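You operate a simulated robot arm through the tools that you are given. There is no shell and no other tool. Be economical: measure what you need, move in short steps, check, and stop when the job is done.

You are at the controls of a simulated two-armed robot. One attempt, no reset.

JOB
Brush the swarf off the roll plate, then grease its bearing pad.
Fine: brown tufted brush, black grease brush from the grease tin; both go back. A coat counts when it lies all over at full strength: go over it till it gets no stronger. What is to be rubbed or washed off counts as gone when no trace of it is left.

The check looks at the end state, three seconds after you hand in, the way a careful person would. Anything else that was tipped, shoved, dropped, spilled or broken makes it a failure.

ROBOT AND FRAMES
Two 7-joint arms with fingered hands on one trunk, on a base that drives. Base frame: it is fixed to the floor where the robot stands at the start and does not move with it; the origin is under the middle of the robot, x ahead of it, y to its left, z up. Readings come in mm, rad, newtons and seconds.
The left shoulder is at the start at [70, 169, 1168], the right one opposite. With the tool pointing down near the work surface each hand reaches from about 240 to 680 mm from the robot's upright axis, wherever it stands, measured 20 degrees to its own side. Places, roughly: bearing pad [800, -100, 800]; grease tin [900, -200, 800]; roll plate swarf [800, -100, 800]. Payload 3.4 kg a hand.
The TCP of each hand is the grasp point between the finger pads, 23 mm short of the fingertips. In the tool frame z runs along the fingers and y along their closing line. The gripper opens to 116 mm. The gripper's body begins 65 mm behind the TCP. The gripper is a hand of 4 fingers: y runs from the thumb to the fingers, the wrist lies at [0, 0, -211] in the tool frame, and closing takes about 1.5 s.
Orientation is that of the tool frame in the base frame, as [roll, pitch, yaw] about the fixed x, y, z axes, in that order (R = Rz(yaw) Ry(pitch) Rx(roll)). With the fingers straight down and closing along the base's y, the tool's x points along the base's -x, its y along +y and its z along -z.

CONTROLS
- The arms move only by the tool send_rows. It takes "left_targets", "right_targets" or both (then of equal length, played together; a hand with none holds still); each is a list that holds one entry, the list of rows, each a list of 6 numbers: the turn, a rotation vector about the tool's x, y, z in units of 60 degrees (1.0 is 60 degrees), then the shift along the tool's x, y, z in units of 200 mm (1.0 is 200 mm). In form: [[[rx, ry, rz, x, y, z], ...]]. A call has 1 to 8 rows; each row is the pose to reach, as a shift and turn from the pose commanded when the call began, along the tool's axes at that moment. "left_claw" and "right_claw" are, for a hand that has rows, the opening, from 0 (shut) to 1 (fully open), set as the call begins (left out, the last holds). A call with a number of a shift or a turn outside -1 to 1 is refused whole. A row lasts 0.2 s, in which the tool goes at most 50 mm and 0.15 rad; a call with a longer step from one row to the next is refused whole, and so is a gripper value outside its range. Where a pose cannot be reached the arm comes as near as it can. A force on the tool above 40 N (or 10 N above the force at the start of the call, whichever is more), or a blocked arm, ends the call early, and 0.2 s more pass. Each finger travels about 153 mm/s and halts on what it meets, pressing with about 23 N; the grip force reading is that of the motor and also rises with nothing between the fingers. The clock runs only during rows and for 0.2 s after the last one: add rows that repeat a pose to give the fingers time. The reply holds the time, the measured pose of the TCP, the force on the tool along the base axes, the opening and the grip force, in the units named above and with some noise, with the torque about the TCP (base axes, N m) and any sound that the robot's microphone picked up.
- Cameras (640 x 400 px; columns grow to the right, rows downward): "scene" is now at [135.7, -25.7, 1405.9]; the picture's right is [-0.29, -0.96, 0.00], its down [-0.49, 0.15, -0.86] and it looks along [0.82, -0.25, -0.52] (base axes); focal length 295 px, centre (320, 200). "left" rides on the left gripper at [-69, 1, -90] in its tool frame; the picture's right is [-0.01, -1.00, 0.00], its down [0.79, -0.01, -0.61] and it looks along [0.61, -0.01, 0.79] (tool axes); focal length 251 px, centre (320, 200). "right" rides on the right gripper at [68, 1, -90] in its tool frame; the picture's right is [-0.01, 1.00, 0.00], its down [-0.80, -0.01, -0.61] and it looks along [-0.61, -0.01, 0.80] (tool axes); focal length 251 px, centre (320, 200). There is no depth. A picture from a camera that has moved, and an enlarged one, comes with that camera's place and axes in the base frame and with its lens.
- grab_frame(camera): a new picture of that camera. The clock stands still meanwhile.
- move_column(by): slides the trunk up (or, below 0, down) by that many mm; the arms and the scene camera ride with it, the base frame stays. It gives what a move gives, with no picture.
- base_move(legs): drives the robot by 1 to 6 legs, each [ahead, left, turn to the left] in mm, mm and rad, along the robot's own axes; the way and the turn of a leg run together, so that a leg with both is an arc; at most 1500 mm and 3.142 rad a leg. The arms and the cameras ride along, it lands a little off, and it stops where it bumps. It gives what a move gives.
- finger_targets(finger1, finger2, finger3, thumb_bend, hand): sets how far each is bent, from 0 (flat) to 1 (curled in); at 0.3 the hand is open as for a grip, at 0.7 the pads meet at the TCP. One left out holds its place. A second passes; each finger stops where it meets its share of the squeeze, and holds until it gets a number again. A gripper value or a shape takes the hand back. It gives what a move gives, with no picture; readings hold the bend of each and the force on the fingers (four entries, about 0 where the hand has none), thumb and palm.
- grasp_type(shape, hand): the hand has 4 fingers and takes this shape, open, in about a second: jaw (thumb against the fingers, like two jaws); tri (thumb and two fingers); tip (a fingertip pinch); poke (one finger out to press); point (the index stretched); flat (the hand flat); cup (the hand cupped); fist (a fist). The gripper value then closes the fingers along that shape, each until it touches; the sizes above hold for jaw. It gives what a move gives, with no picture.
- aim_head(pan, tilt): turns the head with the scene camera to pan (to the left, within 1.501 rad either way) and tilt (down, from -0.506 to 1.204), counted from straight ahead of the robot. It gives what a move gives.
- enlarge(camera, box): a new picture of the part [left, top, right, bottom] of that camera's present view, enlarged. The clock stands still meanwhile.
- finish_job(): hands the job in; it is judged then, once.

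Go step by step. Nothing tells you exact positions but the pictures and the camera data: compare them with the known pose of the tool, close in by small moves and look again before you grip or let go. The budget is 120 turns and 108 pictures, counting those below and the enlarged ones. Unless the task says otherwise, let go and move clear before handing in, and close with one line.

The tools are called after "Call:" by a JSON object that holds its "name" and its "arguments". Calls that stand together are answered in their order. send_rows: Moves the arms, as the interface text tells. Its arguments: {"type":"object","properties":{"left_targets":{"type":"array"},"left_claw":{"type":"number"},"right_targets":{"type":"array"},"right_claw":{"type":"number"}},"required":[]} The other tools are called the same way: move_column (by) slides the trunk up or down; grasp_type (shape, hand) gives the hand a shape; finger_targets (finger1, finger2, finger3, thumb_bend, hand) moves the fingers one by one; base_move (legs) drives the base; aim_head (pan, tilt) turns the head that bears the scene camera; grab_frame (camera) takes a picture; enlarge (camera, box) takes an enlarged picture of a part of a camera's view; finish_job () hands the job in.

At the start:

```text
time_s: 0.0
left_ee_pos: [562.0, 80.5, 1140.3]
left_tcp_rot: [3.141, 0.0, 3.141]
left_contact_force: [0.3, 0.0, 1.1]
left_torque: [0.0, 0.02, -0.01]
left_width: 115.7
left_gripper_force: 0.0
left_shape: jaw
left_bend: [0.3, 0.3, 0.3, 0.3]
left_finger forces: [0.1, 0.0, 0.0, 0.0, 0.1, 0.0]
right_ee_pos: [382.3, -258.0, 1109.9]
right_tcp_rot: [-3.141, 0.0, 3.141]
right_contact_force: [-0.1, 0.4, 0.4]
right_torque: [-0.01, 0.01, 0.0]
right_width: 116.1
right_gripper_force: 0.0
right_shape: jaw
right_bend: [0.3, 0.3, 0.3, 0.3]
right_finger forces: [0.0, 0.0, 0.1, 0.1, 0.0, 0.1]
trunk travel left (down, up): [-675.0, 265.0]
robot x, y, heading: [-0.4, 2.7, 0.003]
head pan, tilt: [-0.298, 0.545]
```

scene: 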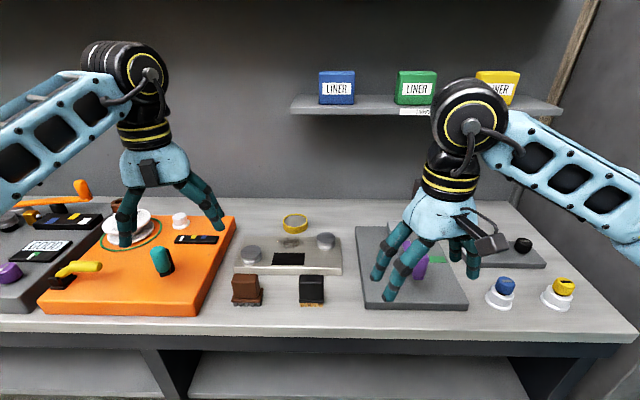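
right: 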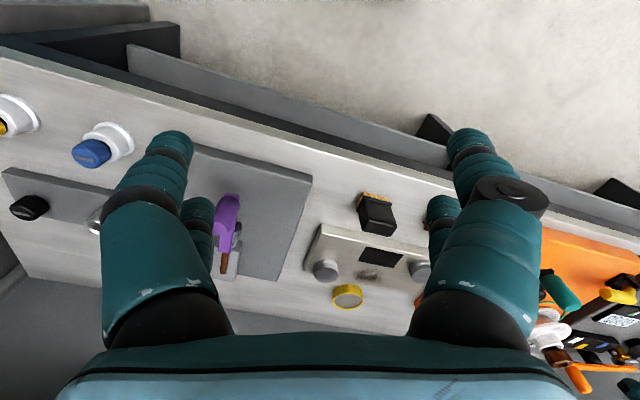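
left: 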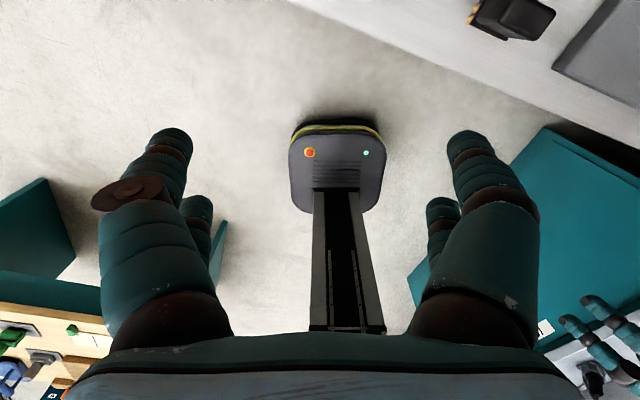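

I see a bench with a metal plate holding two rollers, a black pad and some swarf; a brown brush and a black brush stand in front of it, and a yellow tin behind. I'll look closer first.

Call:
{"name": "enlarge", "arguments": {"camera": "scene", "box": [210, 190, 370, 320]}}

Call:
{"name": "enlarge", "arguments": {"camera": "right", "box": [290, 170, 450, 320]}}

```text
3.08 times, centred on (290, 255) of scene
camera zoom: at [135.7, -25.7, 1405.9], right [-0.29, -0.96, 0.0], down [-0.49, 0.15, -0.86], along [0.82, -0.25, -0.52], focal length 908 px, centre (412, 31)
```

zoom: 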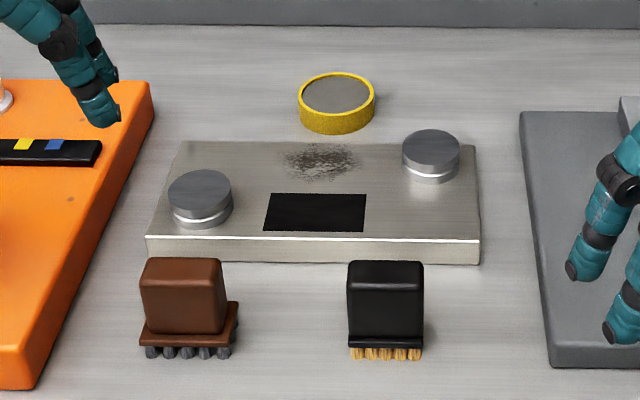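

```text
2.67 times, centred on (370, 245) of right
camera zoom: at [314.2, -258.1, 1200.7], right [0.01, 1.0, 0.0], down [0.8, -0.01, 0.61], along [0.61, -0.01, -0.8], focal length 670 px, centre (187, 80)
```

zoom: 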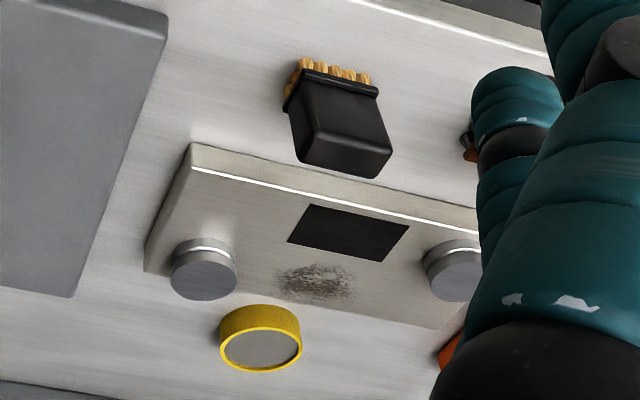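

The bench looks turned about -0.34 rad relative to me, with its edge about 573 mm away. I'll draw the left arm back, then square up and drive closer.

Call:
{"name": "send_rows", "arguments": {"left_targets": [[[0, 0, 0, 0.17, 0.17, 0], [0, 0, 0, 0.34, 0.34, 0], [0, 0, 0, 0.51, 0.51, 0], [0, 0, 0, 0.68, 0.68, 0], [0, 0, 0, 0.8, 0.85, 0]]]}}

Call:
{"name": "base_move", "arguments": {"legs": [[0, 0, -0.342], [0, 300, 0], [265, 0, 0]]}}

Call:
{"name": "aim_head", "arguments": {"pan": -0.25, "tilt": 0.85}}

Call:
{"name": "grab_frame", "arguments": {"camera": "scene"}}

Call:
{"name": "grab_frame", "arguments": {"camera": "right"}}

```text
time_s: 1.2
left_ee_pos: [401.3, 252.5, 1142.3]
left_tcp_rot: [-3.139, 0.002, 3.141]
left_contact_force: [0.2, 0.7, 0.5]
left_torque: [-0.03, -0.02, -0.01]
left_width: 115.9
left_gripper_force: 0.0
left_shape: jaw
left_bend: [0.3, 0.3, 0.3, 0.3]
left_finger forces: [0.1, 0.0, 0.0, 0.1, 0.0, 0.0]
right_ee_pos: [380.6, -257.0, 1111.1]
right_tcp_rot: [-3.14, 0.001, 3.139]
right_contact_force: [0.4, -1.1, 1.1]
right_torque: [-0.03, -0.02, 0.0]
right_width: 115.8
right_gripper_force: 0.1
right_shape: jaw
right_bend: [0.3, 0.3, 0.3, 0.3]
right_finger forces: [0.1, 0.0, 0.0, 0.0, 0.0, 0.0]
trunk travel left (down, up): [-675.0, 265.0]
robot x, y, heading: [2.4, -2.4, 0.003]
head pan, tilt: [-0.298, 0.545]
```

```text
time_s: 5.8
left_ee_pos: [813.0, 295.7, 1141.9]
left_tcp_rot: [-3.141, -0.001, 2.8]
left_contact_force: [-0.3, -0.2, 1.0]
left_torque: [0.0, 0.0, -0.04]
left_width: 116.1
left_gripper_force: 0.0
left_shape: jaw
left_bend: [0.3, 0.3, 0.3, 0.3]
left_finger forces: [0.0, 0.1, 0.1, 0.1, 0.0, 0.1]
right_ee_pos: [625.3, -176.8, 1109.9]
right_tcp_rot: [-3.14, 0.0, 2.8]
right_contact_force: [0.4, 0.3, -0.5]
right_torque: [-0.01, 0.04, 0.0]
right_width: 116.1
right_gripper_force: 0.0
right_shape: jaw
right_bend: [0.3, 0.3, 0.3, 0.3]
right_finger forces: [0.0, 0.0, 0.1, 0.1, 0.1, 0.0]
trunk travel left (down, up): [-675.0, 265.0]
robot x, y, heading: [351.0, 194.6, -0.341]
head pan, tilt: [-0.298, 0.545]
```

```text
time_s: 6.6
left_ee_pos: [814.1, 295.0, 1142.3]
left_tcp_rot: [-3.141, 0.0, 2.801]
left_contact_force: [0.2, 0.2, 0.2]
left_torque: [0.0, 0.02, 0.0]
left_width: 115.9
left_gripper_force: 0.0
left_shape: jaw
left_bend: [0.3, 0.3, 0.3, 0.3]
left_finger forces: [0.0, 0.0, 0.0, 0.0, 0.0, 0.0]
right_ee_pos: [625.3, -176.6, 1109.8]
right_tcp_rot: [-3.141, -0.002, 2.801]
right_contact_force: [0.4, -0.3, -0.2]
right_torque: [-0.01, 0.03, -0.01]
right_width: 115.9
right_gripper_force: 0.0
right_shape: jaw
right_bend: [0.3, 0.3, 0.3, 0.3]
right_finger forces: [0.0, 0.0, 0.0, 0.0, 0.0, 0.0]
trunk travel left (down, up): [-675.0, 265.0]
robot x, y, heading: [354.9, 192.6, -0.338]
head pan, tilt: [-0.25, 0.85]
```

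```text
102 pictures are left
camera scene: at [463.9, 135.0, 1380.1], right [-0.56, -0.83, 0.0], down [-0.62, 0.42, -0.66], along [0.55, -0.37, -0.75], focal length 295 px, centre (320, 200)
```

scene: 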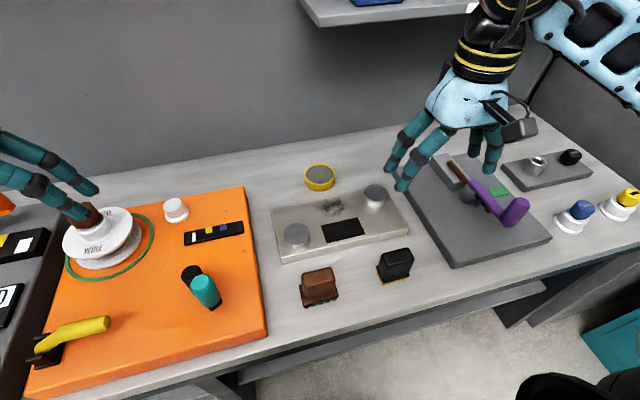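

```text
101 pictures are left
camera right: at [562.1, -153.7, 1200.7], right [0.34, 0.94, 0.0], down [0.75, -0.27, 0.61], along [0.57, -0.21, -0.8], focal length 251 px, centre (320, 200)
```

right: 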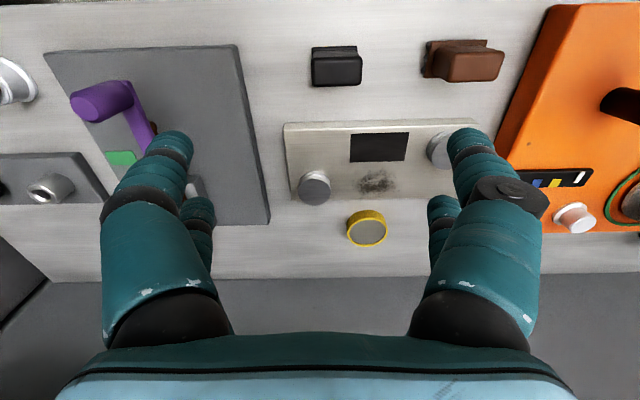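

I'm now squared up to the bench. I'll zoom in on the plate and brushes for measurements.

Call:
{"name": "enlarge", "arguments": {"camera": "right", "box": [270, 20, 530, 260]}}

Call:
{"name": "enlarge", "arguments": {"camera": "scene", "box": [260, 150, 430, 320]}}

```text
1.67 times, centred on (400, 140) of right
camera zoom: at [562.1, -153.7, 1200.7], right [0.34, 0.94, 0.0], down [0.75, -0.27, 0.61], along [0.57, -0.21, -0.8], focal length 419 px, centre (187, 300)
```

zoom: 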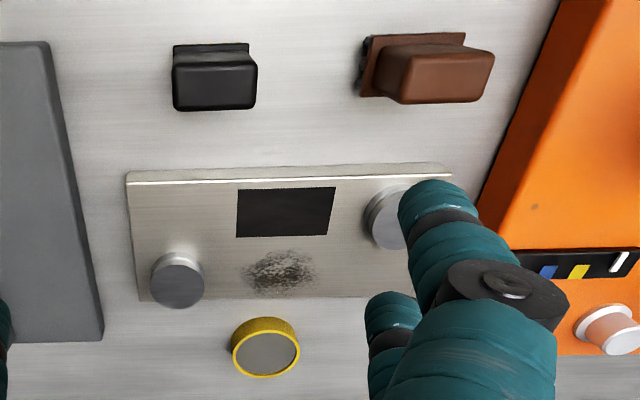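

```text
2.35 times, centred on (345, 235) of scene
camera zoom: at [463.9, 135.0, 1380.1], right [-0.56, -0.83, 0.0], down [-0.62, 0.42, -0.66], along [0.55, -0.37, -0.75], focal length 694 px, centre (261, 118)
```

zoom: 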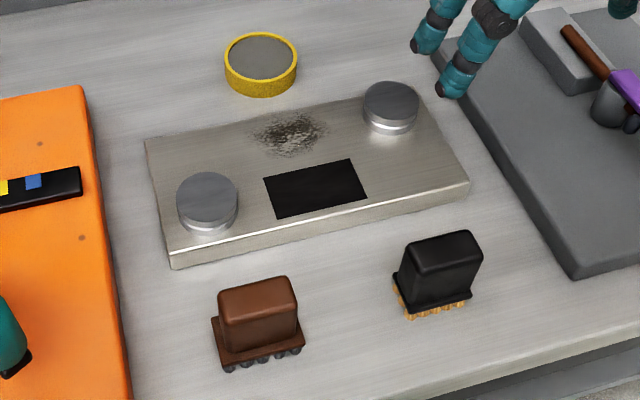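

Bench frame (u ahead, v left): brown brush top is at about (639,222), black at (643,62), both about 870 high. The pad spans about u 737–788, v 88–181, and the swarf u 800–862, v 100–182. I'm moving the right hand over the brown brush.

Call:
{"name": "send_rows", "arguments": {"right_targets": [[[0, 0, 0, 0.008, 0.16, 0.13], [0, 0, 0, 0.016, 0.32, 0.26], [0, 0, 0, 0.024, 0.48, 0.4], [0, 0, 0, 0.032, 0.64, 0.54], [0, 0, 0, 0.04, 0.8, 0.67], [0, 0, 0, 0.045, 0.9, 0.8]]], "right_claw": 1}}

Call:
{"name": "grab_frame", "arguments": {"camera": "right"}}

Call:
{"name": "enlarge", "arguments": {"camera": "scene", "box": [230, 120, 430, 320]}}

```text
time_s: 8.0
left_ee_pos: [815.5, 296.0, 1142.5]
left_tcp_rot: [3.141, 0.0, 2.799]
left_contact_force: [0.4, -0.1, -0.2]
left_torque: [0.02, 0.01, 0.01]
left_width: 115.9
left_gripper_force: 0.1
left_shape: jaw
left_bend: [0.3, 0.3, 0.3, 0.3]
left_finger forces: [0.0, 0.0, 0.0, 0.0, 0.0, 0.0]
right_ee_pos: [677.8, -5.2, 949.0]
right_tcp_rot: [3.14, -0.001, 2.799]
right_contact_force: [0.0, -0.6, 0.0]
right_torque: [0.04, 0.03, -0.02]
right_width: 116.0
right_gripper_force: 0.1
right_shape: jaw
right_bend: [0.3, 0.3, 0.3, 0.3]
right_finger forces: [0.1, 0.0, 0.1, 0.0, 0.0, 0.1]
trunk travel left (down, up): [-675.0, 265.0]
robot x, y, heading: [357.1, 195.7, -0.341]
head pan, tilt: [-0.25, 0.85]
```

```text
98 pictures are left
camera right: at [613.3, 19.5, 1040.4], right [0.34, 0.94, 0.0], down [0.75, -0.27, 0.61], along [0.57, -0.21, -0.8], focal length 251 px, centre (320, 200)
```

right: 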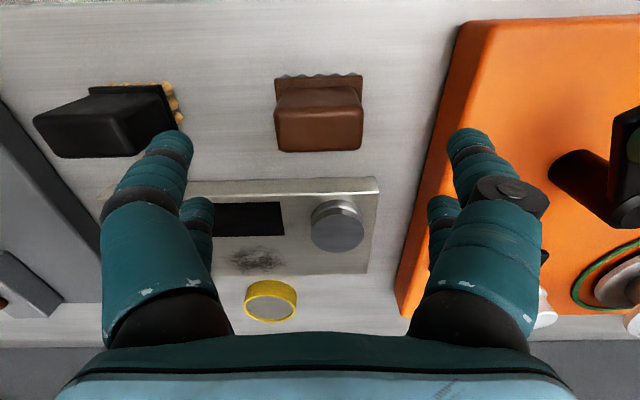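

```text
2.00 times, centred on (330, 220) of scene
camera zoom: at [464.1, 135.4, 1380.0], right [-0.56, -0.83, 0.0], down [-0.62, 0.42, -0.66], along [0.55, -0.37, -0.75], focal length 590 px, centre (300, 160)
```

zoom: 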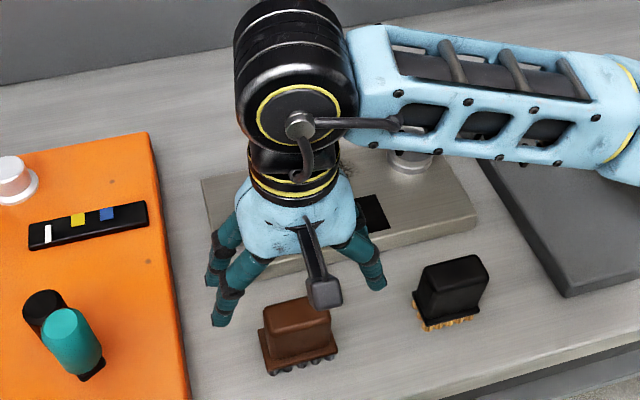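

The hand is centred over the brown brush. Its finger pairs sit about 40 mm apart, so gripping across the 28 mm thickness will hold better, and I'm turning the hand 90°.

Call:
{"name": "send_rows", "arguments": {"right_targets": [[[0, 0, 0.125, 0, 0, 0], [0, 0, 0.25, 0, 0, 0], [0, 0, 0.375, 0, 0, 0], [0, 0, 0.5, 0, 0, 0], [0, 0, 0.625, 0, 0, 0], [0, 0, 0.75, 0, 0, 0]]]}}

Call:
{"name": "send_rows", "arguments": {"right_targets": [[[0, 0, 0.125, 0, 0, 0], [0, 0, 0.25, 0, 0, 0], [0, 0, 0.375, 0, 0, 0], [0, 0, 0.5, 0, 0, 0], [0, 0, 0.625, 0, 0, 0], [0, 0, 0.75, 0, 0, 0]]]}}

Call:
{"name": "grab_frame", "arguments": {"camera": "right"}}

Call:
{"name": "grab_frame", "arguments": {"camera": "scene"}}

```text
time_s: 9.2
left_ee_pos: [812.6, 295.7, 1143.5]
left_tcp_rot: [-3.141, 0.003, 2.8]
left_contact_force: [-0.7, 0.3, -0.2]
left_torque: [0.01, 0.03, 0.0]
left_width: 115.9
left_gripper_force: 0.1
left_shape: jaw
left_bend: [0.3, 0.3, 0.3, 0.3]
left_finger forces: [0.0, 0.0, 0.1, 0.0, 0.1, 0.0]
right_ee_pos: [728.0, -60.2, 872.3]
right_tcp_rot: [3.123, -0.001, 2.212]
right_contact_force: [-7.6, 1.7, 15.2]
right_torque: [0.49, -0.91, 0.31]
right_width: 115.8
right_gripper_force: 0.1
right_shape: jaw
right_bend: [0.3, 0.29, 0.3, 0.3]
right_finger forces: [1.4, 15.3, 0.1, 0.0, 0.0, 0.0]
right hand out of reach, approached as far as the arm can: row 1, 2, 3, 4, 5
trunk travel left (down, up): [-675.0, 265.0]
robot x, y, heading: [354.6, 195.7, -0.341]
head pan, tilt: [-0.25, 0.85]
stopped in row 5 (right hand): the force on the tool passed its limit at 69 N (the readings are from after the stop); the commanded pose is now the measured one
```

```text
time_s: 9.5
left_ee_pos: [810.8, 295.8, 1142.9]
left_tcp_rot: [3.14, 0.002, 2.801]
left_contact_force: [0.2, -0.3, -0.4]
left_torque: [-0.02, 0.0, -0.01]
left_width: 115.9
left_gripper_force: 0.0
left_shape: jaw
left_bend: [0.3, 0.3, 0.3, 0.3]
left_finger forces: [0.0, 0.0, 0.1, 0.1, 0.0, 0.0]
right_ee_pos: [730.3, -58.9, 871.5]
right_tcp_rot: [3.117, -0.006, 2.204]
right_contact_force: [-8.7, 0.3, 18.1]
right_torque: [0.52, -0.97, 0.33]
right_width: 116.0
right_gripper_force: 0.0
right_shape: jaw
right_bend: [0.31, 0.3, 0.3, 0.3]
right_finger forces: [3.6, 15.9, 0.1, 0.1, 0.0, 0.0]
right hand out of reach, approached as far as the arm can: row 1
trunk travel left (down, up): [-675.0, 265.0]
robot x, y, heading: [350.3, 193.3, -0.345]
head pan, tilt: [-0.25, 0.85]
stopped in row 1 (right hand): the force on the tool passed its limit at 65 N (the readings are from after the stop); the commanded pose is now the measured one
```

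```text
96 pictures are left
camera right: at [688.7, -4.7, 962.3], right [0.81, 0.58, 0.02], down [0.45, -0.66, 0.6], along [0.37, -0.48, -0.8], focal length 251 px, centre (320, 200)
```

right: 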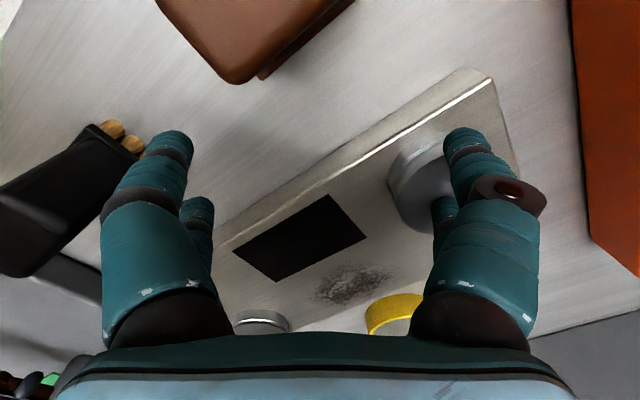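

```text
95 pictures are left
camera scene: at [459.9, 136.2, 1380.4], right [-0.56, -0.83, 0.0], down [-0.62, 0.42, -0.66], along [0.55, -0.37, -0.75], focal length 295 px, centre (320, 200)
```

scene: 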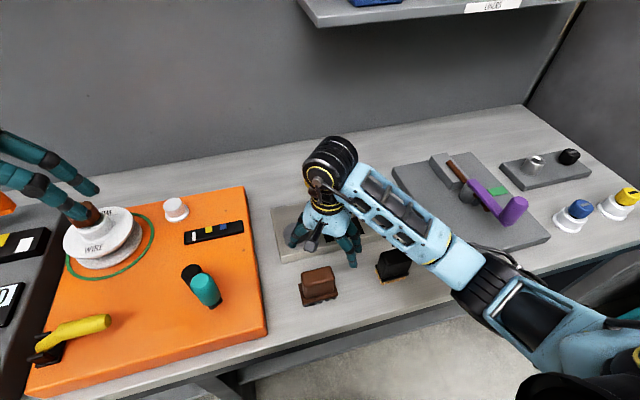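

The turn ran into a joint limit, so the arm swung off and a finger pressed on the left roller. I'll lift straight up first and then check for damage.

Call:
{"name": "send_rows", "arguments": {"right_targets": [[[0, 0, 0, 0, 0, -0.1], [0, 0, 0, 0, 0, -0.3], [0, 0, 0, 0, 0, -0.5], [0, 0, 0, 0, 0, -0.7]]]}}

Call:
{"name": "grab_frame", "arguments": {"camera": "scene"}}

Call:
{"name": "grab_frame", "arguments": {"camera": "right"}}

```text
time_s: 10.5
left_ee_pos: [815.4, 295.5, 1141.5]
left_tcp_rot: [3.142, -0.003, 2.8]
left_contact_force: [-0.3, 0.0, 0.0]
left_torque: [-0.01, 0.04, -0.01]
left_width: 116.1
left_gripper_force: 0.0
left_shape: jaw
left_bend: [0.3, 0.3, 0.3, 0.3]
left_finger forces: [0.1, 0.0, 0.1, 0.0, 0.1, 0.0]
right_ee_pos: [782.9, -116.4, 982.8]
right_tcp_rot: [3.117, -0.008, 2.205]
right_contact_force: [0.1, -0.1, -0.3]
right_torque: [0.03, -0.01, 0.01]
right_width: 115.8
right_gripper_force: 0.0
right_shape: jaw
right_bend: [0.3, 0.3, 0.3, 0.3]
right_finger forces: [0.0, 0.1, 0.0, 0.1, 0.0, 0.0]
right hand out of reach, approached as far as the arm can: row 1, 2, 3, 4
trunk travel left (down, up): [-675.0, 265.0]
robot x, y, heading: [354.8, 196.4, -0.341]
head pan, tilt: [-0.25, 0.85]
```

```text
94 pictures are left
camera scene: at [463.9, 134.7, 1379.9], right [-0.56, -0.83, 0.0], down [-0.62, 0.42, -0.66], along [0.55, -0.37, -0.75], focal length 295 px, centre (320, 200)
```

scene: 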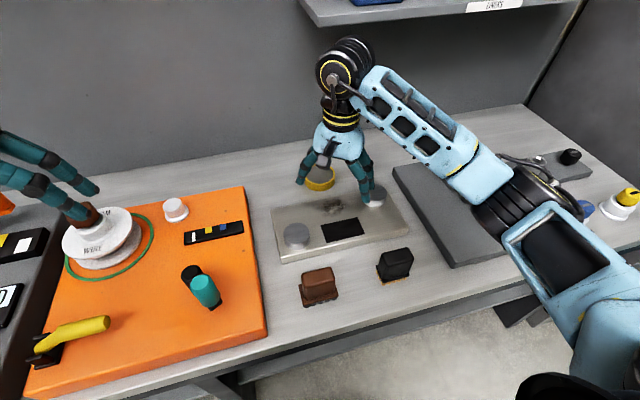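

```text
93 pictures are left
camera right: at [741.3, -62.6, 1073.4], right [0.81, 0.59, 0.02], down [0.46, -0.66, 0.6], along [0.37, -0.48, -0.8], focal length 251 px, centre (320, 200)
```

right: 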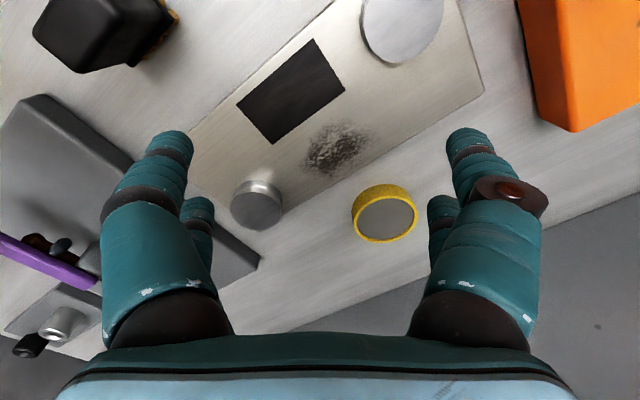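

No damage shows: plate, rollers and brushes are where they were. I'll undo the turn while rising, then try the other direction up high.

Call:
{"name": "send_rows", "arguments": {"right_targets": [[[0, 0, -0.12, 0, 0, -0.1], [0, 0, -0.24, 0, 0, -0.2], [0, 0, -0.36, 0, 0, -0.3], [0, 0, -0.48, 0, 0, -0.4], [0, 0, -0.57, 0, 0, -0.5]]]}}

```text
time_s: 11.7
left_ee_pos: [814.7, 295.2, 1142.2]
left_tcp_rot: [-3.14, -0.001, 2.801]
left_contact_force: [-0.5, -0.1, 0.0]
left_torque: [-0.02, 0.01, -0.01]
left_width: 115.6
left_gripper_force: 0.1
left_shape: jaw
left_bend: [0.3, 0.3, 0.3, 0.3]
left_finger forces: [0.1, 0.2, 0.0, 0.1, 0.0, 0.0]
right_ee_pos: [780.8, -115.9, 1081.5]
right_tcp_rot: [3.121, 0.005, 2.798]
right_contact_force: [0.5, -0.2, 0.4]
right_torque: [-0.03, 0.04, 0.0]
right_width: 115.8
right_gripper_force: 0.2
right_shape: jaw
right_bend: [0.3, 0.3, 0.3, 0.3]
right_finger forces: [0.0, 0.0, 0.1, 0.0, 0.1, 0.0]
trunk travel left (down, up): [-675.0, 265.0]
robot x, y, heading: [352.8, 194.7, -0.339]
head pan, tilt: [-0.25, 0.85]
```

The hand is back in reach. Now the other way, 45° to begin with.

Call:
{"name": "send_rows", "arguments": {"right_targets": [[[0, 0, -0.125, 0, 0, 0], [0, 0, -0.25, 0, 0, 0], [0, 0, -0.375, 0, 0, 0], [0, 0, -0.5, 0, 0, 0], [0, 0, -0.625, 0, 0, 0], [0, 0, -0.75, 0, 0, 0]]]}}

```text
time_s: 13.1
left_ee_pos: [815.3, 295.2, 1141.7]
left_tcp_rot: [3.141, -0.002, 2.798]
left_contact_force: [0.3, 0.1, 0.5]
left_torque: [0.01, 0.02, 0.03]
left_width: 116.2
left_gripper_force: 0.1
left_shape: jaw
left_bend: [0.3, 0.3, 0.3, 0.3]
left_finger forces: [0.1, 0.1, 0.2, 0.0, 0.0, 0.0]
right_ee_pos: [779.8, -116.6, 1080.8]
right_tcp_rot: [3.131, 0.018, -2.699]
right_contact_force: [-0.2, -0.1, -0.2]
right_torque: [0.02, 0.0, -0.01]
right_width: 116.2
right_gripper_force: 0.0
right_shape: jaw
right_bend: [0.3, 0.3, 0.3, 0.3]
right_finger forces: [0.0, 0.1, 0.1, 0.1, 0.1, 0.0]
trunk travel left (down, up): [-675.0, 265.0]
robot x, y, heading: [354.4, 194.2, -0.339]
head pan, tilt: [-0.25, 0.85]
```

Reachable; the other 45°.

Call:
{"name": "send_rows", "arguments": {"right_targets": [[[0, 0, -0.125, 0, 0, 0], [0, 0, -0.25, 0, 0, 0], [0, 0, -0.375, 0, 0, 0], [0, 0, -0.5, 0, 0, 0], [0, 0, -0.625, 0, 0, 0], [0, 0, -0.75, 0, 0, 0]]]}}

```text
time_s: 14.5
left_ee_pos: [814.7, 295.7, 1141.6]
left_tcp_rot: [-3.141, -0.001, 2.799]
left_contact_force: [-1.4, -1.0, 0.2]
left_torque: [0.01, 0.0, 0.01]
left_width: 116.0
left_gripper_force: 0.1
left_shape: jaw
left_bend: [0.3, 0.3, 0.3, 0.3]
left_finger forces: [0.0, 0.1, 0.0, 0.1, 0.1, 0.1]
right_ee_pos: [780.1, -117.3, 1081.0]
right_tcp_rot: [-3.136, 0.02, -1.911]
right_contact_force: [-0.6, -1.1, 0.3]
right_torque: [-0.04, 0.0, -0.02]
right_width: 116.0
right_gripper_force: 0.1
right_shape: jaw
right_bend: [0.3, 0.3, 0.3, 0.3]
right_finger forces: [0.0, 0.0, 0.1, 0.1, 0.0, 0.1]
trunk travel left (down, up): [-675.0, 265.0]
robot x, y, heading: [350.4, 194.2, -0.34]
head pan, tilt: [-0.25, 0.85]
```

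The 90° turn works this way, leaving tool x = -v and tool y = -u. I'm going over the brown brush while staying high.

Call:
{"name": "send_rows", "arguments": {"right_targets": [[[0, 0, 0, -0.09, 0.168, 0], [-0.005, 0.019, 0, -0.18, 0.336, 0], [-0.005, 0.019, 0, -0.27, 0.504, 0], [-0.005, 0.019, 0, -0.361, 0.672, 0], [-0.005, 0.019, 0, -0.361, 0.672, 0.2]]]}}

Call:
{"name": "grab_frame", "arguments": {"camera": "right"}}

```text
time_s: 15.7
left_ee_pos: [816.4, 293.9, 1140.7]
left_tcp_rot: [-3.141, -0.002, 2.8]
left_contact_force: [-0.1, -0.4, 1.2]
left_torque: [-0.01, 0.02, -0.01]
left_width: 116.0
left_gripper_force: 0.1
left_shape: jaw
left_bend: [0.3, 0.3, 0.3, 0.3]
left_finger forces: [0.0, 0.0, 0.0, 0.0, 0.1, 0.0]
right_ee_pos: [679.8, -3.5, 1040.9]
right_tcp_rot: [3.141, 0.003, -1.912]
right_contact_force: [0.4, -0.5, 0.8]
right_torque: [0.01, 0.02, -0.01]
right_width: 116.1
right_gripper_force: 0.0
right_shape: jaw
right_bend: [0.3, 0.3, 0.3, 0.3]
right_finger forces: [0.1, 0.0, 0.0, 0.0, 0.0, 0.0]
trunk travel left (down, up): [-675.0, 265.0]
robot x, y, heading: [352.6, 199.0, -0.342]
head pan, tilt: [-0.25, 0.85]
```

```text
92 pictures are left
camera right: at [656.0, -68.5, 1131.5], right [-0.94, 0.35, 0.0], down [0.27, 0.74, 0.61], along [0.21, 0.57, -0.79], focal length 251 px, centre (320, 200)
```

right: 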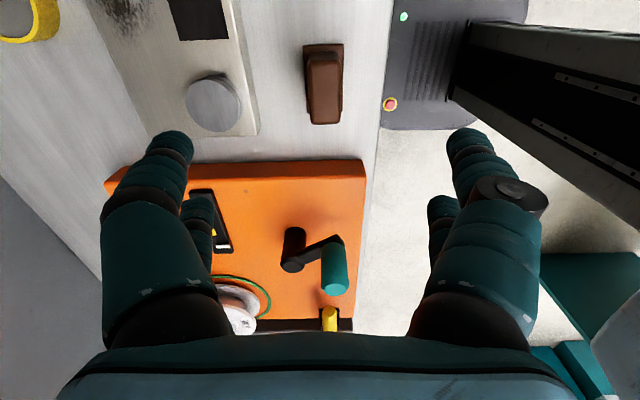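

The hand is well aligned with the brush, within about 2 mm. I'm lowering to just above it.

Call:
{"name": "send_rows", "arguments": {"right_targets": [[[0, 0, 0, 0, 0, 0.2], [0, 0, 0, 0, 0, 0.4], [0, 0, 0, 0, 0, 0.58], [0, 0, 0, 0, 0, 0.7], [0, 0, 0, 0, 0, 0.7]]]}}

Call:
{"name": "grab_frame", "arguments": {"camera": "right"}}

Call:
{"name": "enlarge", "arguments": {"camera": "scene", "box": [230, 160, 430, 340]}}

```text
time_s: 16.9
left_ee_pos: [814.7, 294.3, 1141.5]
left_tcp_rot: [-3.141, -0.001, 2.798]
left_contact_force: [-0.2, 0.7, -0.8]
left_torque: [0.0, -0.04, -0.01]
left_width: 116.1
left_gripper_force: 0.0
left_shape: jaw
left_bend: [0.3, 0.3, 0.3, 0.3]
left_finger forces: [0.0, 0.1, 0.0, 0.0, 0.0, 0.0]
right_ee_pos: [680.0, -1.1, 901.4]
right_tcp_rot: [-3.141, 0.002, -1.916]
right_contact_force: [0.3, 0.3, -0.2]
right_torque: [0.01, 0.04, -0.02]
right_width: 115.9
right_gripper_force: 0.0
right_shape: jaw
right_bend: [0.3, 0.3, 0.3, 0.3]
right_finger forces: [0.0, 0.0, 0.0, 0.1, 0.0, 0.0]
trunk travel left (down, up): [-675.0, 265.0]
robot x, y, heading: [350.0, 194.8, -0.347]
head pan, tilt: [-0.25, 0.85]
```

```text
91 pictures are left
camera right: at [655.6, -67.5, 992.0], right [-0.94, 0.35, 0.0], down [0.27, 0.75, 0.61], along [0.21, 0.57, -0.79], focal length 251 px, centre (320, 200)
```

right: 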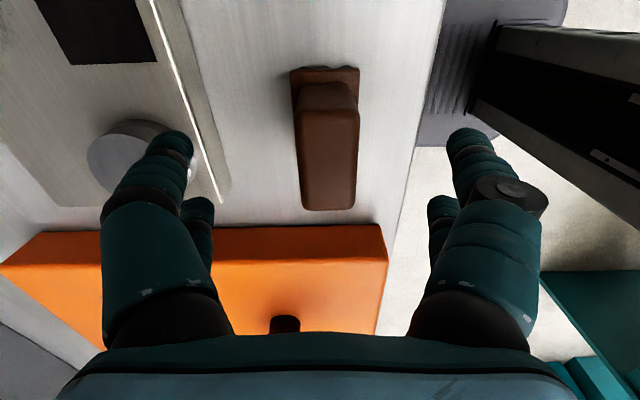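

```text
2.22 times, centred on (330, 250) of scene
camera zoom: at [463.5, 135.1, 1380.0], right [-0.56, -0.83, 0.0], down [-0.62, 0.42, -0.66], along [0.55, -0.37, -0.75], focal length 655 px, centre (298, 89)
```

zoom: 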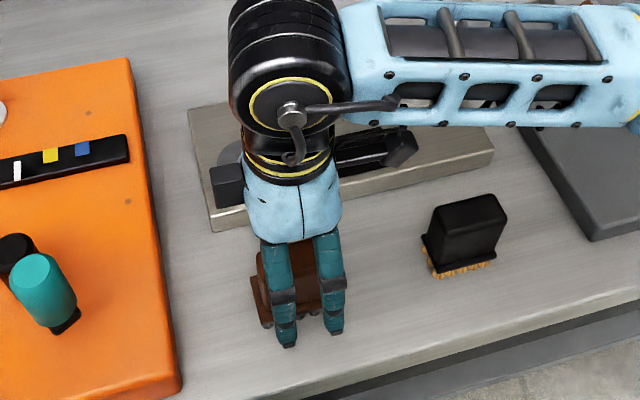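

The brush is about 4 mm nearer than the TCP, so I'll shift, lower to grasp height and check.

Call:
{"name": "send_rows", "arguments": {"right_targets": [[[0, 0, 0, 0.006, 0.02, 0], [0, 0, 0, 0.006, 0.02, 0.12], [0, 0, 0, 0.006, 0.02, 0.24], [0, 0, 0, 0.006, 0.02, 0.24]]]}}

Call:
{"name": "grab_frame", "arguments": {"camera": "right"}}

```text
time_s: 17.9
left_ee_pos: [815.8, 295.5, 1140.6]
left_tcp_rot: [-3.141, 0.0, 2.799]
left_contact_force: [-0.3, 1.3, -0.3]
left_torque: [0.01, -0.03, -0.01]
left_width: 116.0
left_gripper_force: 0.1
left_shape: jaw
left_bend: [0.3, 0.3, 0.3, 0.3]
left_finger forces: [0.1, 0.1, 0.0, 0.0, 0.1, 0.1]
right_ee_pos: [673.9, -1.3, 853.6]
right_tcp_rot: [-3.141, 0.002, -1.914]
right_contact_force: [0.3, 0.1, 0.0]
right_torque: [-0.02, 0.02, 0.01]
right_width: 115.9
right_gripper_force: 0.0
right_shape: jaw
right_bend: [0.3, 0.3, 0.3, 0.3]
right_finger forces: [0.0, 0.0, 0.0, 0.0, 0.0, 0.0]
trunk travel left (down, up): [-675.0, 265.0]
robot x, y, heading: [352.6, 194.9, -0.34]
head pan, tilt: [-0.25, 0.85]
```

```text
89 pictures are left
camera right: at [651.4, -66.7, 943.4], right [-0.94, 0.34, 0.0], down [0.27, 0.75, 0.61], along [0.21, 0.57, -0.79], focal length 251 px, centre (320, 200)
```

right: 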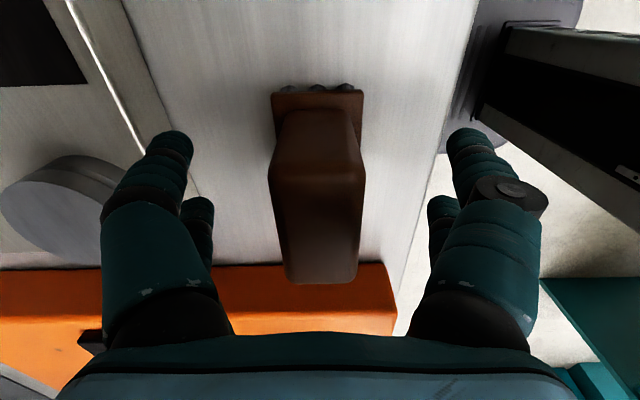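

The handle sits centred between the fingers. Closing.

Call:
{"name": "send_rows", "arguments": {"right_targets": [[[0, 0, 0, 0, 0, 0], [0, 0, 0, 0, 0, 0], [0, 0, 0, 0, 0, 0], [0, 0, 0, 0, 0, 0], [0, 0, 0, 0, 0, 0], [0, 0, 0, 0, 0, 0], [0, 0, 0, 0, 0, 0], [0, 0, 0, 0, 0, 0]]], "right_claw": 0}}

Call:
{"name": "grab_frame", "arguments": {"camera": "right"}}

```text
time_s: 19.7
left_ee_pos: [815.9, 294.8, 1141.5]
left_tcp_rot: [3.14, 0.001, 2.799]
left_contact_force: [-0.5, -0.5, 0.3]
left_torque: [0.04, 0.02, -0.03]
left_width: 115.8
left_gripper_force: 0.1
left_shape: jaw
left_bend: [0.3, 0.3, 0.3, 0.3]
left_finger forces: [0.0, 0.0, 0.0, 0.0, 0.0, 0.0]
right_ee_pos: [674.7, -1.9, 854.1]
right_tcp_rot: [-3.141, 0.002, -1.915]
right_contact_force: [-0.5, -0.5, 0.4]
right_torque: [-0.03, -0.03, 0.01]
right_width: 26.3
right_gripper_force: 23.2
right_shape: jaw
right_bend: [0.73, 0.73, 0.73, 0.77]
right_finger forces: [21.0, 20.7, 21.0, 0.0, 20.7, 0.0]
trunk travel left (down, up): [-675.0, 265.0]
robot x, y, heading: [351.7, 190.4, -0.348]
head pan, tilt: [-0.25, 0.85]
```

```text
88 pictures are left
camera right: at [651.6, -66.8, 943.6], right [-0.94, 0.35, 0.0], down [0.27, 0.75, 0.61], along [0.21, 0.57, -0.79], focal length 251 px, centre (320, 200)
```

right: 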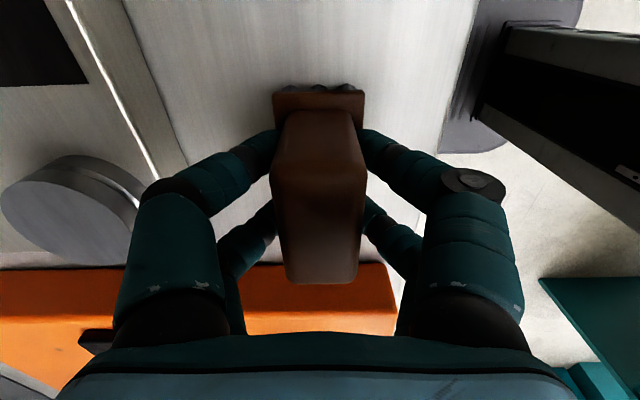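

Gripped at 26 mm. I'm lifting 90 mm and checking that nothing slips.

Call:
{"name": "send_rows", "arguments": {"right_targets": [[[0, 0, 0, 0, 0, -0.05], [0, 0, 0, 0, 0, -0.25], [0, 0, 0, 0, 0, -0.45], [0, 0, 0, 0, 0, -0.45]]]}}

Call:
{"name": "grab_frame", "arguments": {"camera": "right"}}

```text
time_s: 20.7
left_ee_pos: [815.4, 294.0, 1141.5]
left_tcp_rot: [3.141, -0.002, 2.8]
left_contact_force: [-0.7, 0.4, -0.6]
left_torque: [-0.02, -0.06, -0.02]
left_width: 116.1
left_gripper_force: 0.0
left_shape: jaw
left_bend: [0.3, 0.3, 0.3, 0.3]
left_finger forces: [0.0, 0.0, 0.0, 0.0, 0.0, 0.0]
right_ee_pos: [674.9, -2.5, 944.3]
right_tcp_rot: [-3.141, 0.001, -1.914]
right_contact_force: [0.0, -0.2, -0.5]
right_torque: [0.01, -0.02, -0.01]
right_width: 26.2
right_gripper_force: 22.8
right_shape: jaw
right_bend: [0.73, 0.73, 0.73, 0.77]
right_finger forces: [21.2, 20.7, 21.0, 0.1, 20.8, 0.0]
trunk travel left (down, up): [-675.0, 265.0]
robot x, y, heading: [351.1, 196.2, -0.341]
head pan, tilt: [-0.25, 0.85]
```

```text
87 pictures are left
camera right: at [650.6, -67.6, 1034.5], right [-0.94, 0.35, 0.0], down [0.27, 0.75, 0.61], along [0.21, 0.57, -0.79], focal length 251 px, centre (320, 200)
```

right: 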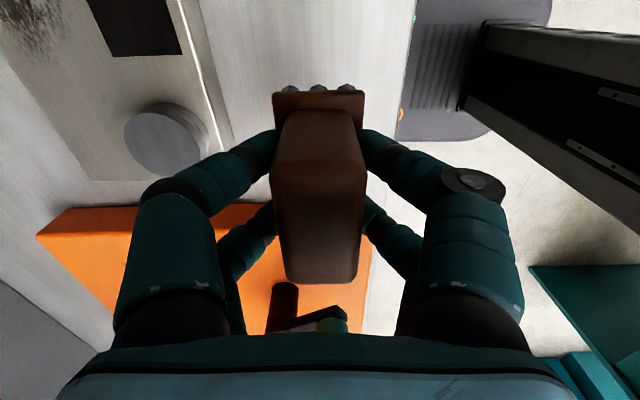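

Firm hold. Now over the swarf, staying high.

Call:
{"name": "send_rows", "arguments": {"right_targets": [[[0, 0, 0, 0.08, -0.19, 0], [0, 0, 0, 0.16, -0.38, 0], [0, 0, 0, 0.24, -0.57, 0], [0, 0, 0, 0.32, -0.76, 0], [0, 0, 0, 0.41, -0.95, 0], [0, 0, 0, 0.41, -0.97, 0]]]}}

Call:
{"name": "grab_frame", "arguments": {"camera": "right"}}

Call:
{"name": "enlarge", "arguments": {"camera": "scene", "box": [230, 110, 430, 290]}}

```text
time_s: 22.1
left_ee_pos: [816.2, 296.1, 1141.4]
left_tcp_rot: [3.141, -0.001, 2.801]
left_contact_force: [0.9, -0.4, 0.0]
left_torque: [-0.01, -0.03, -0.03]
left_width: 115.9
left_gripper_force: 0.1
left_shape: jaw
left_bend: [0.3, 0.3, 0.3, 0.3]
left_finger forces: [0.0, 0.1, 0.0, 0.0, 0.0, 0.0]
right_ee_pos: [829.6, -144.2, 943.3]
right_tcp_rot: [-3.141, 0.002, -1.914]
right_contact_force: [0.2, -0.1, -0.9]
right_torque: [-0.01, -0.03, -0.01]
right_width: 25.9
right_gripper_force: 23.2
right_shape: jaw
right_bend: [0.73, 0.73, 0.73, 0.77]
right_finger forces: [21.1, 20.8, 21.1, 0.0, 20.9, 0.0]
trunk travel left (down, up): [-675.0, 265.0]
robot x, y, heading: [352.5, 192.1, -0.342]
head pan, tilt: [-0.25, 0.85]
```

```text
86 pictures are left
camera right: at [806.7, -210.7, 1033.7], right [-0.94, 0.34, 0.0], down [0.27, 0.75, 0.61], along [0.21, 0.57, -0.79], focal length 251 px, centre (320, 200)
```

right: 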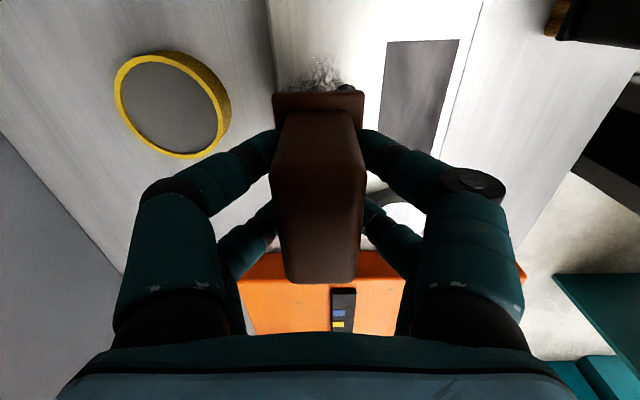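

```text
2.22 times, centred on (330, 200) of scene
camera zoom: at [463.4, 135.2, 1380.1], right [-0.56, -0.83, 0.0], down [-0.62, 0.42, -0.66], along [0.55, -0.37, -0.75], focal length 655 px, centre (298, 200)
```

zoom: 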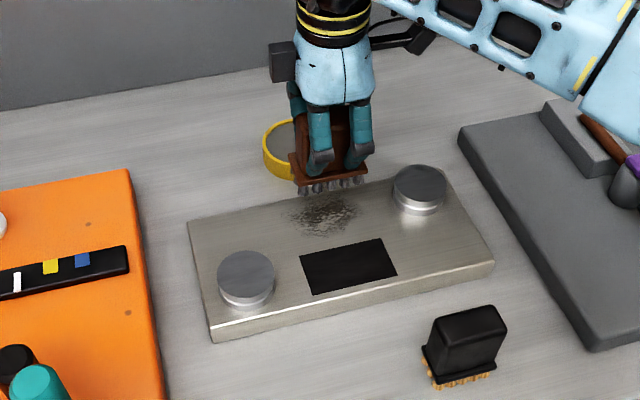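

The brush hovers over the swarf with the tin safely behind it (centre about u 946, v 135). I'm lowering gently to find contact.

Call:
{"name": "send_rows", "arguments": {"right_targets": [[[0, 0, 0, 0, 0, 0.15], [0, 0, 0, 0, 0, 0.27], [0, 0, 0, 0, 0, 0.3], [0, 0, 0, 0, 0, 0.3]]]}}

Call:
{"name": "enlarge", "arguments": {"camera": "scene", "box": [260, 110, 420, 270]}}

```text
time_s: 23.1
left_ee_pos: [815.1, 294.9, 1141.0]
left_tcp_rot: [3.141, -0.002, 2.799]
left_contact_force: [-0.3, 0.3, 0.3]
left_torque: [0.02, 0.05, -0.01]
left_width: 115.9
left_gripper_force: 0.1
left_shape: jaw
left_bend: [0.3, 0.3, 0.3, 0.3]
left_finger forces: [0.0, 0.0, 0.1, 0.0, 0.0, 0.1]
right_ee_pos: [829.7, -145.4, 883.3]
right_tcp_rot: [-3.141, 0.001, -1.915]
right_contact_force: [0.4, 0.4, -1.0]
right_torque: [-0.01, 0.05, 0.01]
right_width: 26.1
right_gripper_force: 22.7
right_shape: jaw
right_bend: [0.73, 0.73, 0.73, 0.77]
right_finger forces: [20.9, 20.7, 21.0, 0.0, 20.7, 0.0]
trunk travel left (down, up): [-675.0, 265.0]
robot x, y, heading: [351.5, 195.3, -0.342]
head pan, tilt: [-0.25, 0.85]
```

```text
2.50 times, centred on (340, 190) of scene
camera zoom: at [463.8, 134.8, 1380.0], right [-0.56, -0.83, 0.0], down [-0.62, 0.42, -0.66], along [0.55, -0.37, -0.75], focal length 737 px, centre (270, 225)
```

zoom: 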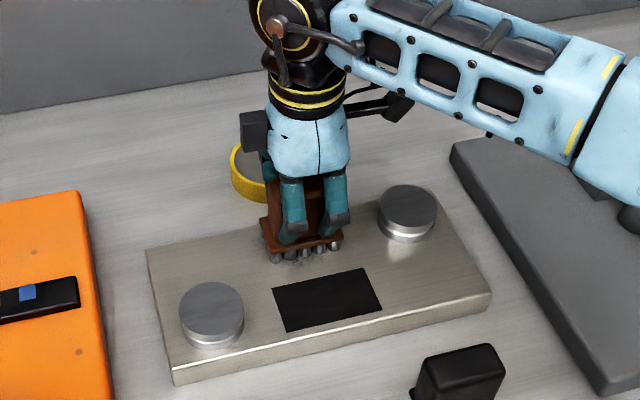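

Nearly on the plate with a few mm to go. Stepping down slowly.

Call:
{"name": "send_rows", "arguments": {"right_targets": [[[0, 0, 0, 0, 0, 0.012], [0, 0, 0, 0, 0, 0.024], [0, 0, 0, 0, 0, 0.036], [0, 0, 0, 0, 0, 0.046], [0, 0, 0, 0, 0, 0.046]]]}}

```text
time_s: 24.0
left_ee_pos: [811.3, 295.2, 1142.4]
left_tcp_rot: [-3.141, 0.005, 2.799]
left_contact_force: [0.3, 0.3, 0.1]
left_torque: [-0.02, 0.04, 0.02]
left_width: 116.0
left_gripper_force: 0.2
left_shape: jaw
left_bend: [0.3, 0.3, 0.3, 0.3]
left_finger forces: [0.0, 0.1, 0.1, 0.1, 0.0, 0.0]
right_ee_pos: [828.6, -145.7, 882.6]
right_tcp_rot: [-3.13, 0.007, -1.915]
right_contact_force: [-5.8, 0.1, 21.6]
right_torque: [-0.06, 0.19, 0.02]
right_width: 27.7
right_gripper_force: 23.4
right_shape: jaw
right_bend: [0.74, 0.74, 0.74, 0.78]
right_finger forces: [26.0, 25.5, 22.7, 0.0, 22.9, 0.0]
trunk travel left (down, up): [-675.0, 265.0]
robot x, y, heading: [352.4, 195.6, -0.339]
head pan, tilt: [-0.25, 0.85]
stopped in row 4 (right hand): the force on the tool passed its limit at 42 N (the readings are from after the stop); the commanded pose is now the measured one
```

Contact is at TCP z≈882–883. I'll ease off 2 mm and make a first short stroke along v to see the effect.

Call:
{"name": "send_rows", "arguments": {"right_targets": [[[-0.011, 0.007, 0, 0, 0, -0.01], [-0.011, 0.007, 0, 0.08, 0, -0.01], [-0.011, 0.007, 0, 0, 0, -0.01], [-0.011, 0.007, 0, -0.08, 0, -0.01], [-0.011, 0.007, 0, 0, 0, -0.01]]]}}

Call:
{"name": "enlarge", "arguments": {"camera": "scene", "box": [260, 110, 420, 270]}}

```text
time_s: 25.2
left_ee_pos: [814.5, 297.5, 1141.9]
left_tcp_rot: [-3.14, 0.001, 2.801]
left_contact_force: [0.2, 0.3, 0.0]
left_torque: [-0.03, -0.03, -0.02]
left_width: 115.7
left_gripper_force: 0.0
left_shape: jaw
left_bend: [0.3, 0.3, 0.3, 0.3]
left_finger forces: [0.0, 0.0, 0.0, 0.0, 0.0, 0.0]
right_ee_pos: [831.4, -142.5, 881.4]
right_tcp_rot: [3.14, -0.004, -1.913]
right_contact_force: [0.9, 5.2, 17.2]
right_torque: [0.03, -0.16, 0.09]
right_width: 28.0
right_gripper_force: 23.1
right_shape: jaw
right_bend: [0.74, 0.74, 0.74, 0.78]
right_finger forces: [23.4, 24.5, 24.0, 0.0, 24.2, 0.0]
trunk travel left (down, up): [-675.0, 265.0]
robot x, y, heading: [348.5, 193.9, -0.342]
head pan, tilt: [-0.25, 0.85]
```

```text
2.50 times, centred on (340, 190) of scene
camera zoom: at [461.6, 138.2, 1380.3], right [-0.56, -0.83, 0.0], down [-0.62, 0.42, -0.66], along [0.55, -0.37, -0.75], focal length 737 px, centre (270, 225)
```

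zoom: 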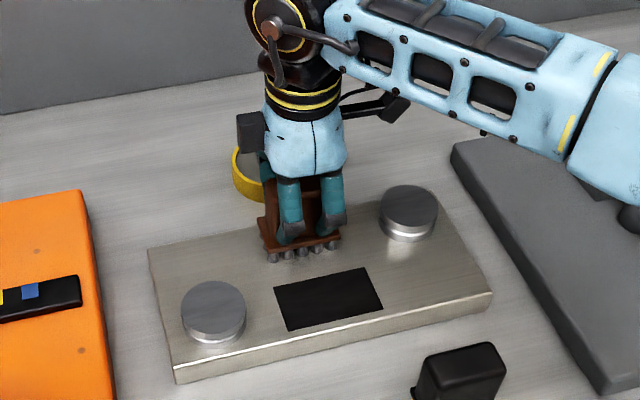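

It works without moving the plate. I'll lighten the pressure a little and sweep the whole patch.

Call:
{"name": "send_rows", "arguments": {"right_targets": [[[0, 0, 0, -0.06, -0.1, -0.005], [0, 0, 0, -0.06, -0.19, -0.005], [0, 0, 0, 0, -0.19, -0.005], [0, 0, 0, 0, -0.04, -0.005], [0, 0, 0, 0, 0.11, -0.005], [0, 0, 0, 0.08, 0.11, -0.005], [0, 0, 0, 0.08, -0.04, -0.005], [0, 0, 0, 0.08, -0.19, -0.005]]]}}

```text
time_s: 27.0
left_ee_pos: [814.2, 296.5, 1142.2]
left_tcp_rot: [-3.141, 0.001, 2.799]
left_contact_force: [0.4, -0.5, 0.2]
left_torque: [0.0, 0.01, 0.03]
left_width: 115.9
left_gripper_force: 0.0
left_shape: jaw
left_bend: [0.3, 0.3, 0.3, 0.3]
left_finger forces: [0.0, 0.1, 0.1, 0.2, 0.0, 0.0]
right_ee_pos: [860.7, -173.0, 880.8]
right_tcp_rot: [3.14, -0.004, -1.917]
right_contact_force: [-3.1, 1.8, 9.2]
right_torque: [0.08, 0.24, -0.01]
right_width: 27.7
right_gripper_force: 22.8
right_shape: jaw
right_bend: [0.74, 0.74, 0.74, 0.78]
right_finger forces: [24.0, 24.1, 22.4, 0.0, 22.0, 0.0]
trunk travel left (down, up): [-675.0, 265.0]
robot x, y, heading: [349.7, 195.6, -0.344]
head pan, tilt: [-0.25, 0.85]
```

Call:
{"name": "send_rows", "arguments": {"right_targets": [[[0, 0, 0, 0, 0.15, 0], [0, 0, 0, 0, 0.3, 0], [0, 0, 0, -0.17, 0.3, 0], [0, 0, 0, -0.17, 0.15, 0], [0, 0, 0, -0.17, 0, 0], [0, 0, 0, -0.08, 0, 0], [0, 0, 0, -0.08, 0.15, 0], [0, 0, 0, -0.08, 0.3, 0]]]}}

Call:
{"name": "send_rows", "arguments": {"right_targets": [[[0, 0, 0, 0, 0, -0.1], [0, 0, 0, 0, 0, -0.3], [0, 0, 0, 0, 0, -0.5], [0, 0, 0, 0, 0, -0.5]]]}}

Call:
{"name": "enlarge", "arguments": {"camera": "scene", "box": [260, 140, 420, 270]}}

Call:
{"name": "grab_frame", "arguments": {"camera": "right"}}

```text
time_s: 28.8
left_ee_pos: [814.8, 296.2, 1141.6]
left_tcp_rot: [3.141, -0.001, 2.8]
left_contact_force: [0.0, 0.2, -0.7]
left_torque: [0.03, -0.03, 0.01]
left_width: 115.8
left_gripper_force: 0.1
left_shape: jaw
left_bend: [0.3, 0.3, 0.3, 0.3]
left_finger forces: [0.1, 0.0, 0.1, 0.0, 0.0, 0.0]
right_ee_pos: [810.1, -136.8, 881.3]
right_tcp_rot: [3.138, -0.005, -1.916]
right_contact_force: [1.1, -1.5, 9.5]
right_torque: [-0.06, -0.05, -0.01]
right_width: 27.4
right_gripper_force: 22.9
right_shape: jaw
right_bend: [0.74, 0.74, 0.74, 0.78]
right_finger forces: [22.2, 21.8, 23.4, 0.0, 23.0, 0.0]
trunk travel left (down, up): [-675.0, 265.0]
robot x, y, heading: [353.3, 193.0, -0.341]
head pan, tilt: [-0.25, 0.85]
```

```text
time_s: 29.8
left_ee_pos: [815.3, 294.6, 1140.0]
left_tcp_rot: [-3.141, -0.002, 2.8]
left_contact_force: [-0.4, 0.7, 0.0]
left_torque: [-0.02, 0.04, 0.01]
left_width: 116.2
left_gripper_force: 0.1
left_shape: jaw
left_bend: [0.3, 0.3, 0.3, 0.3]
left_finger forces: [0.0, 0.0, 0.1, 0.0, 0.1, 0.0]
right_ee_pos: [811.1, -138.9, 981.3]
right_tcp_rot: [3.137, -0.003, -1.914]
right_contact_force: [0.5, -0.7, -0.6]
right_torque: [0.03, -0.03, -0.02]
right_width: 27.4
right_gripper_force: 22.6
right_shape: jaw
right_bend: [0.74, 0.74, 0.74, 0.78]
right_finger forces: [22.1, 21.5, 22.0, 0.0, 21.7, 0.1]
trunk travel left (down, up): [-675.0, 265.0]
robot x, y, heading: [350.1, 195.1, -0.346]
head pan, tilt: [-0.25, 0.85]
```

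```text
3.08 times, centred on (340, 205) of scene
camera zoom: at [463.8, 134.5, 1380.0], right [-0.56, -0.83, 0.0], down [-0.62, 0.42, -0.66], along [0.55, -0.37, -0.75], focal length 908 px, centre (258, 185)
```

zoom: 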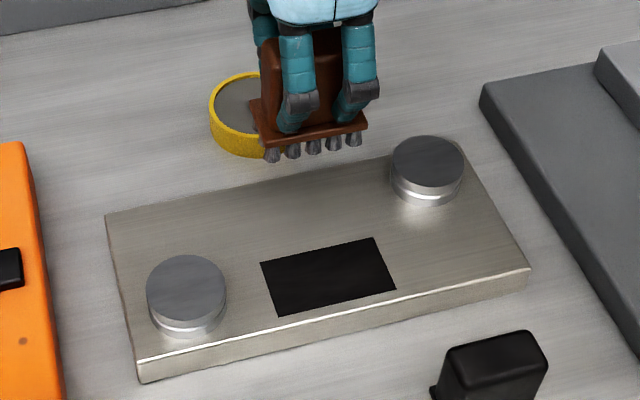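

```text
81 pictures are left
camera right: at [788.4, -203.0, 1071.7], right [-0.94, 0.35, 0.0], down [0.28, 0.75, 0.6], along [0.21, 0.57, -0.8], focal length 251 px, centre (320, 200)
```

right: 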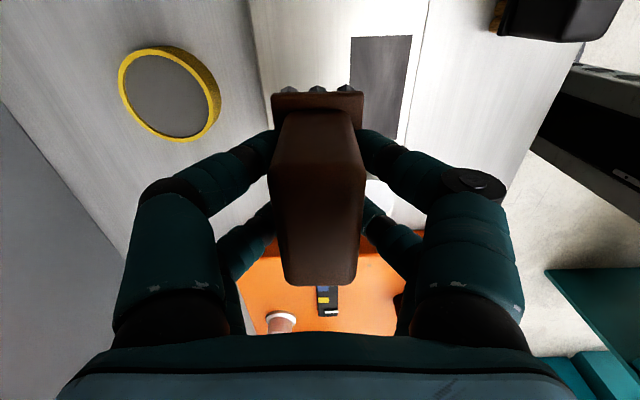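

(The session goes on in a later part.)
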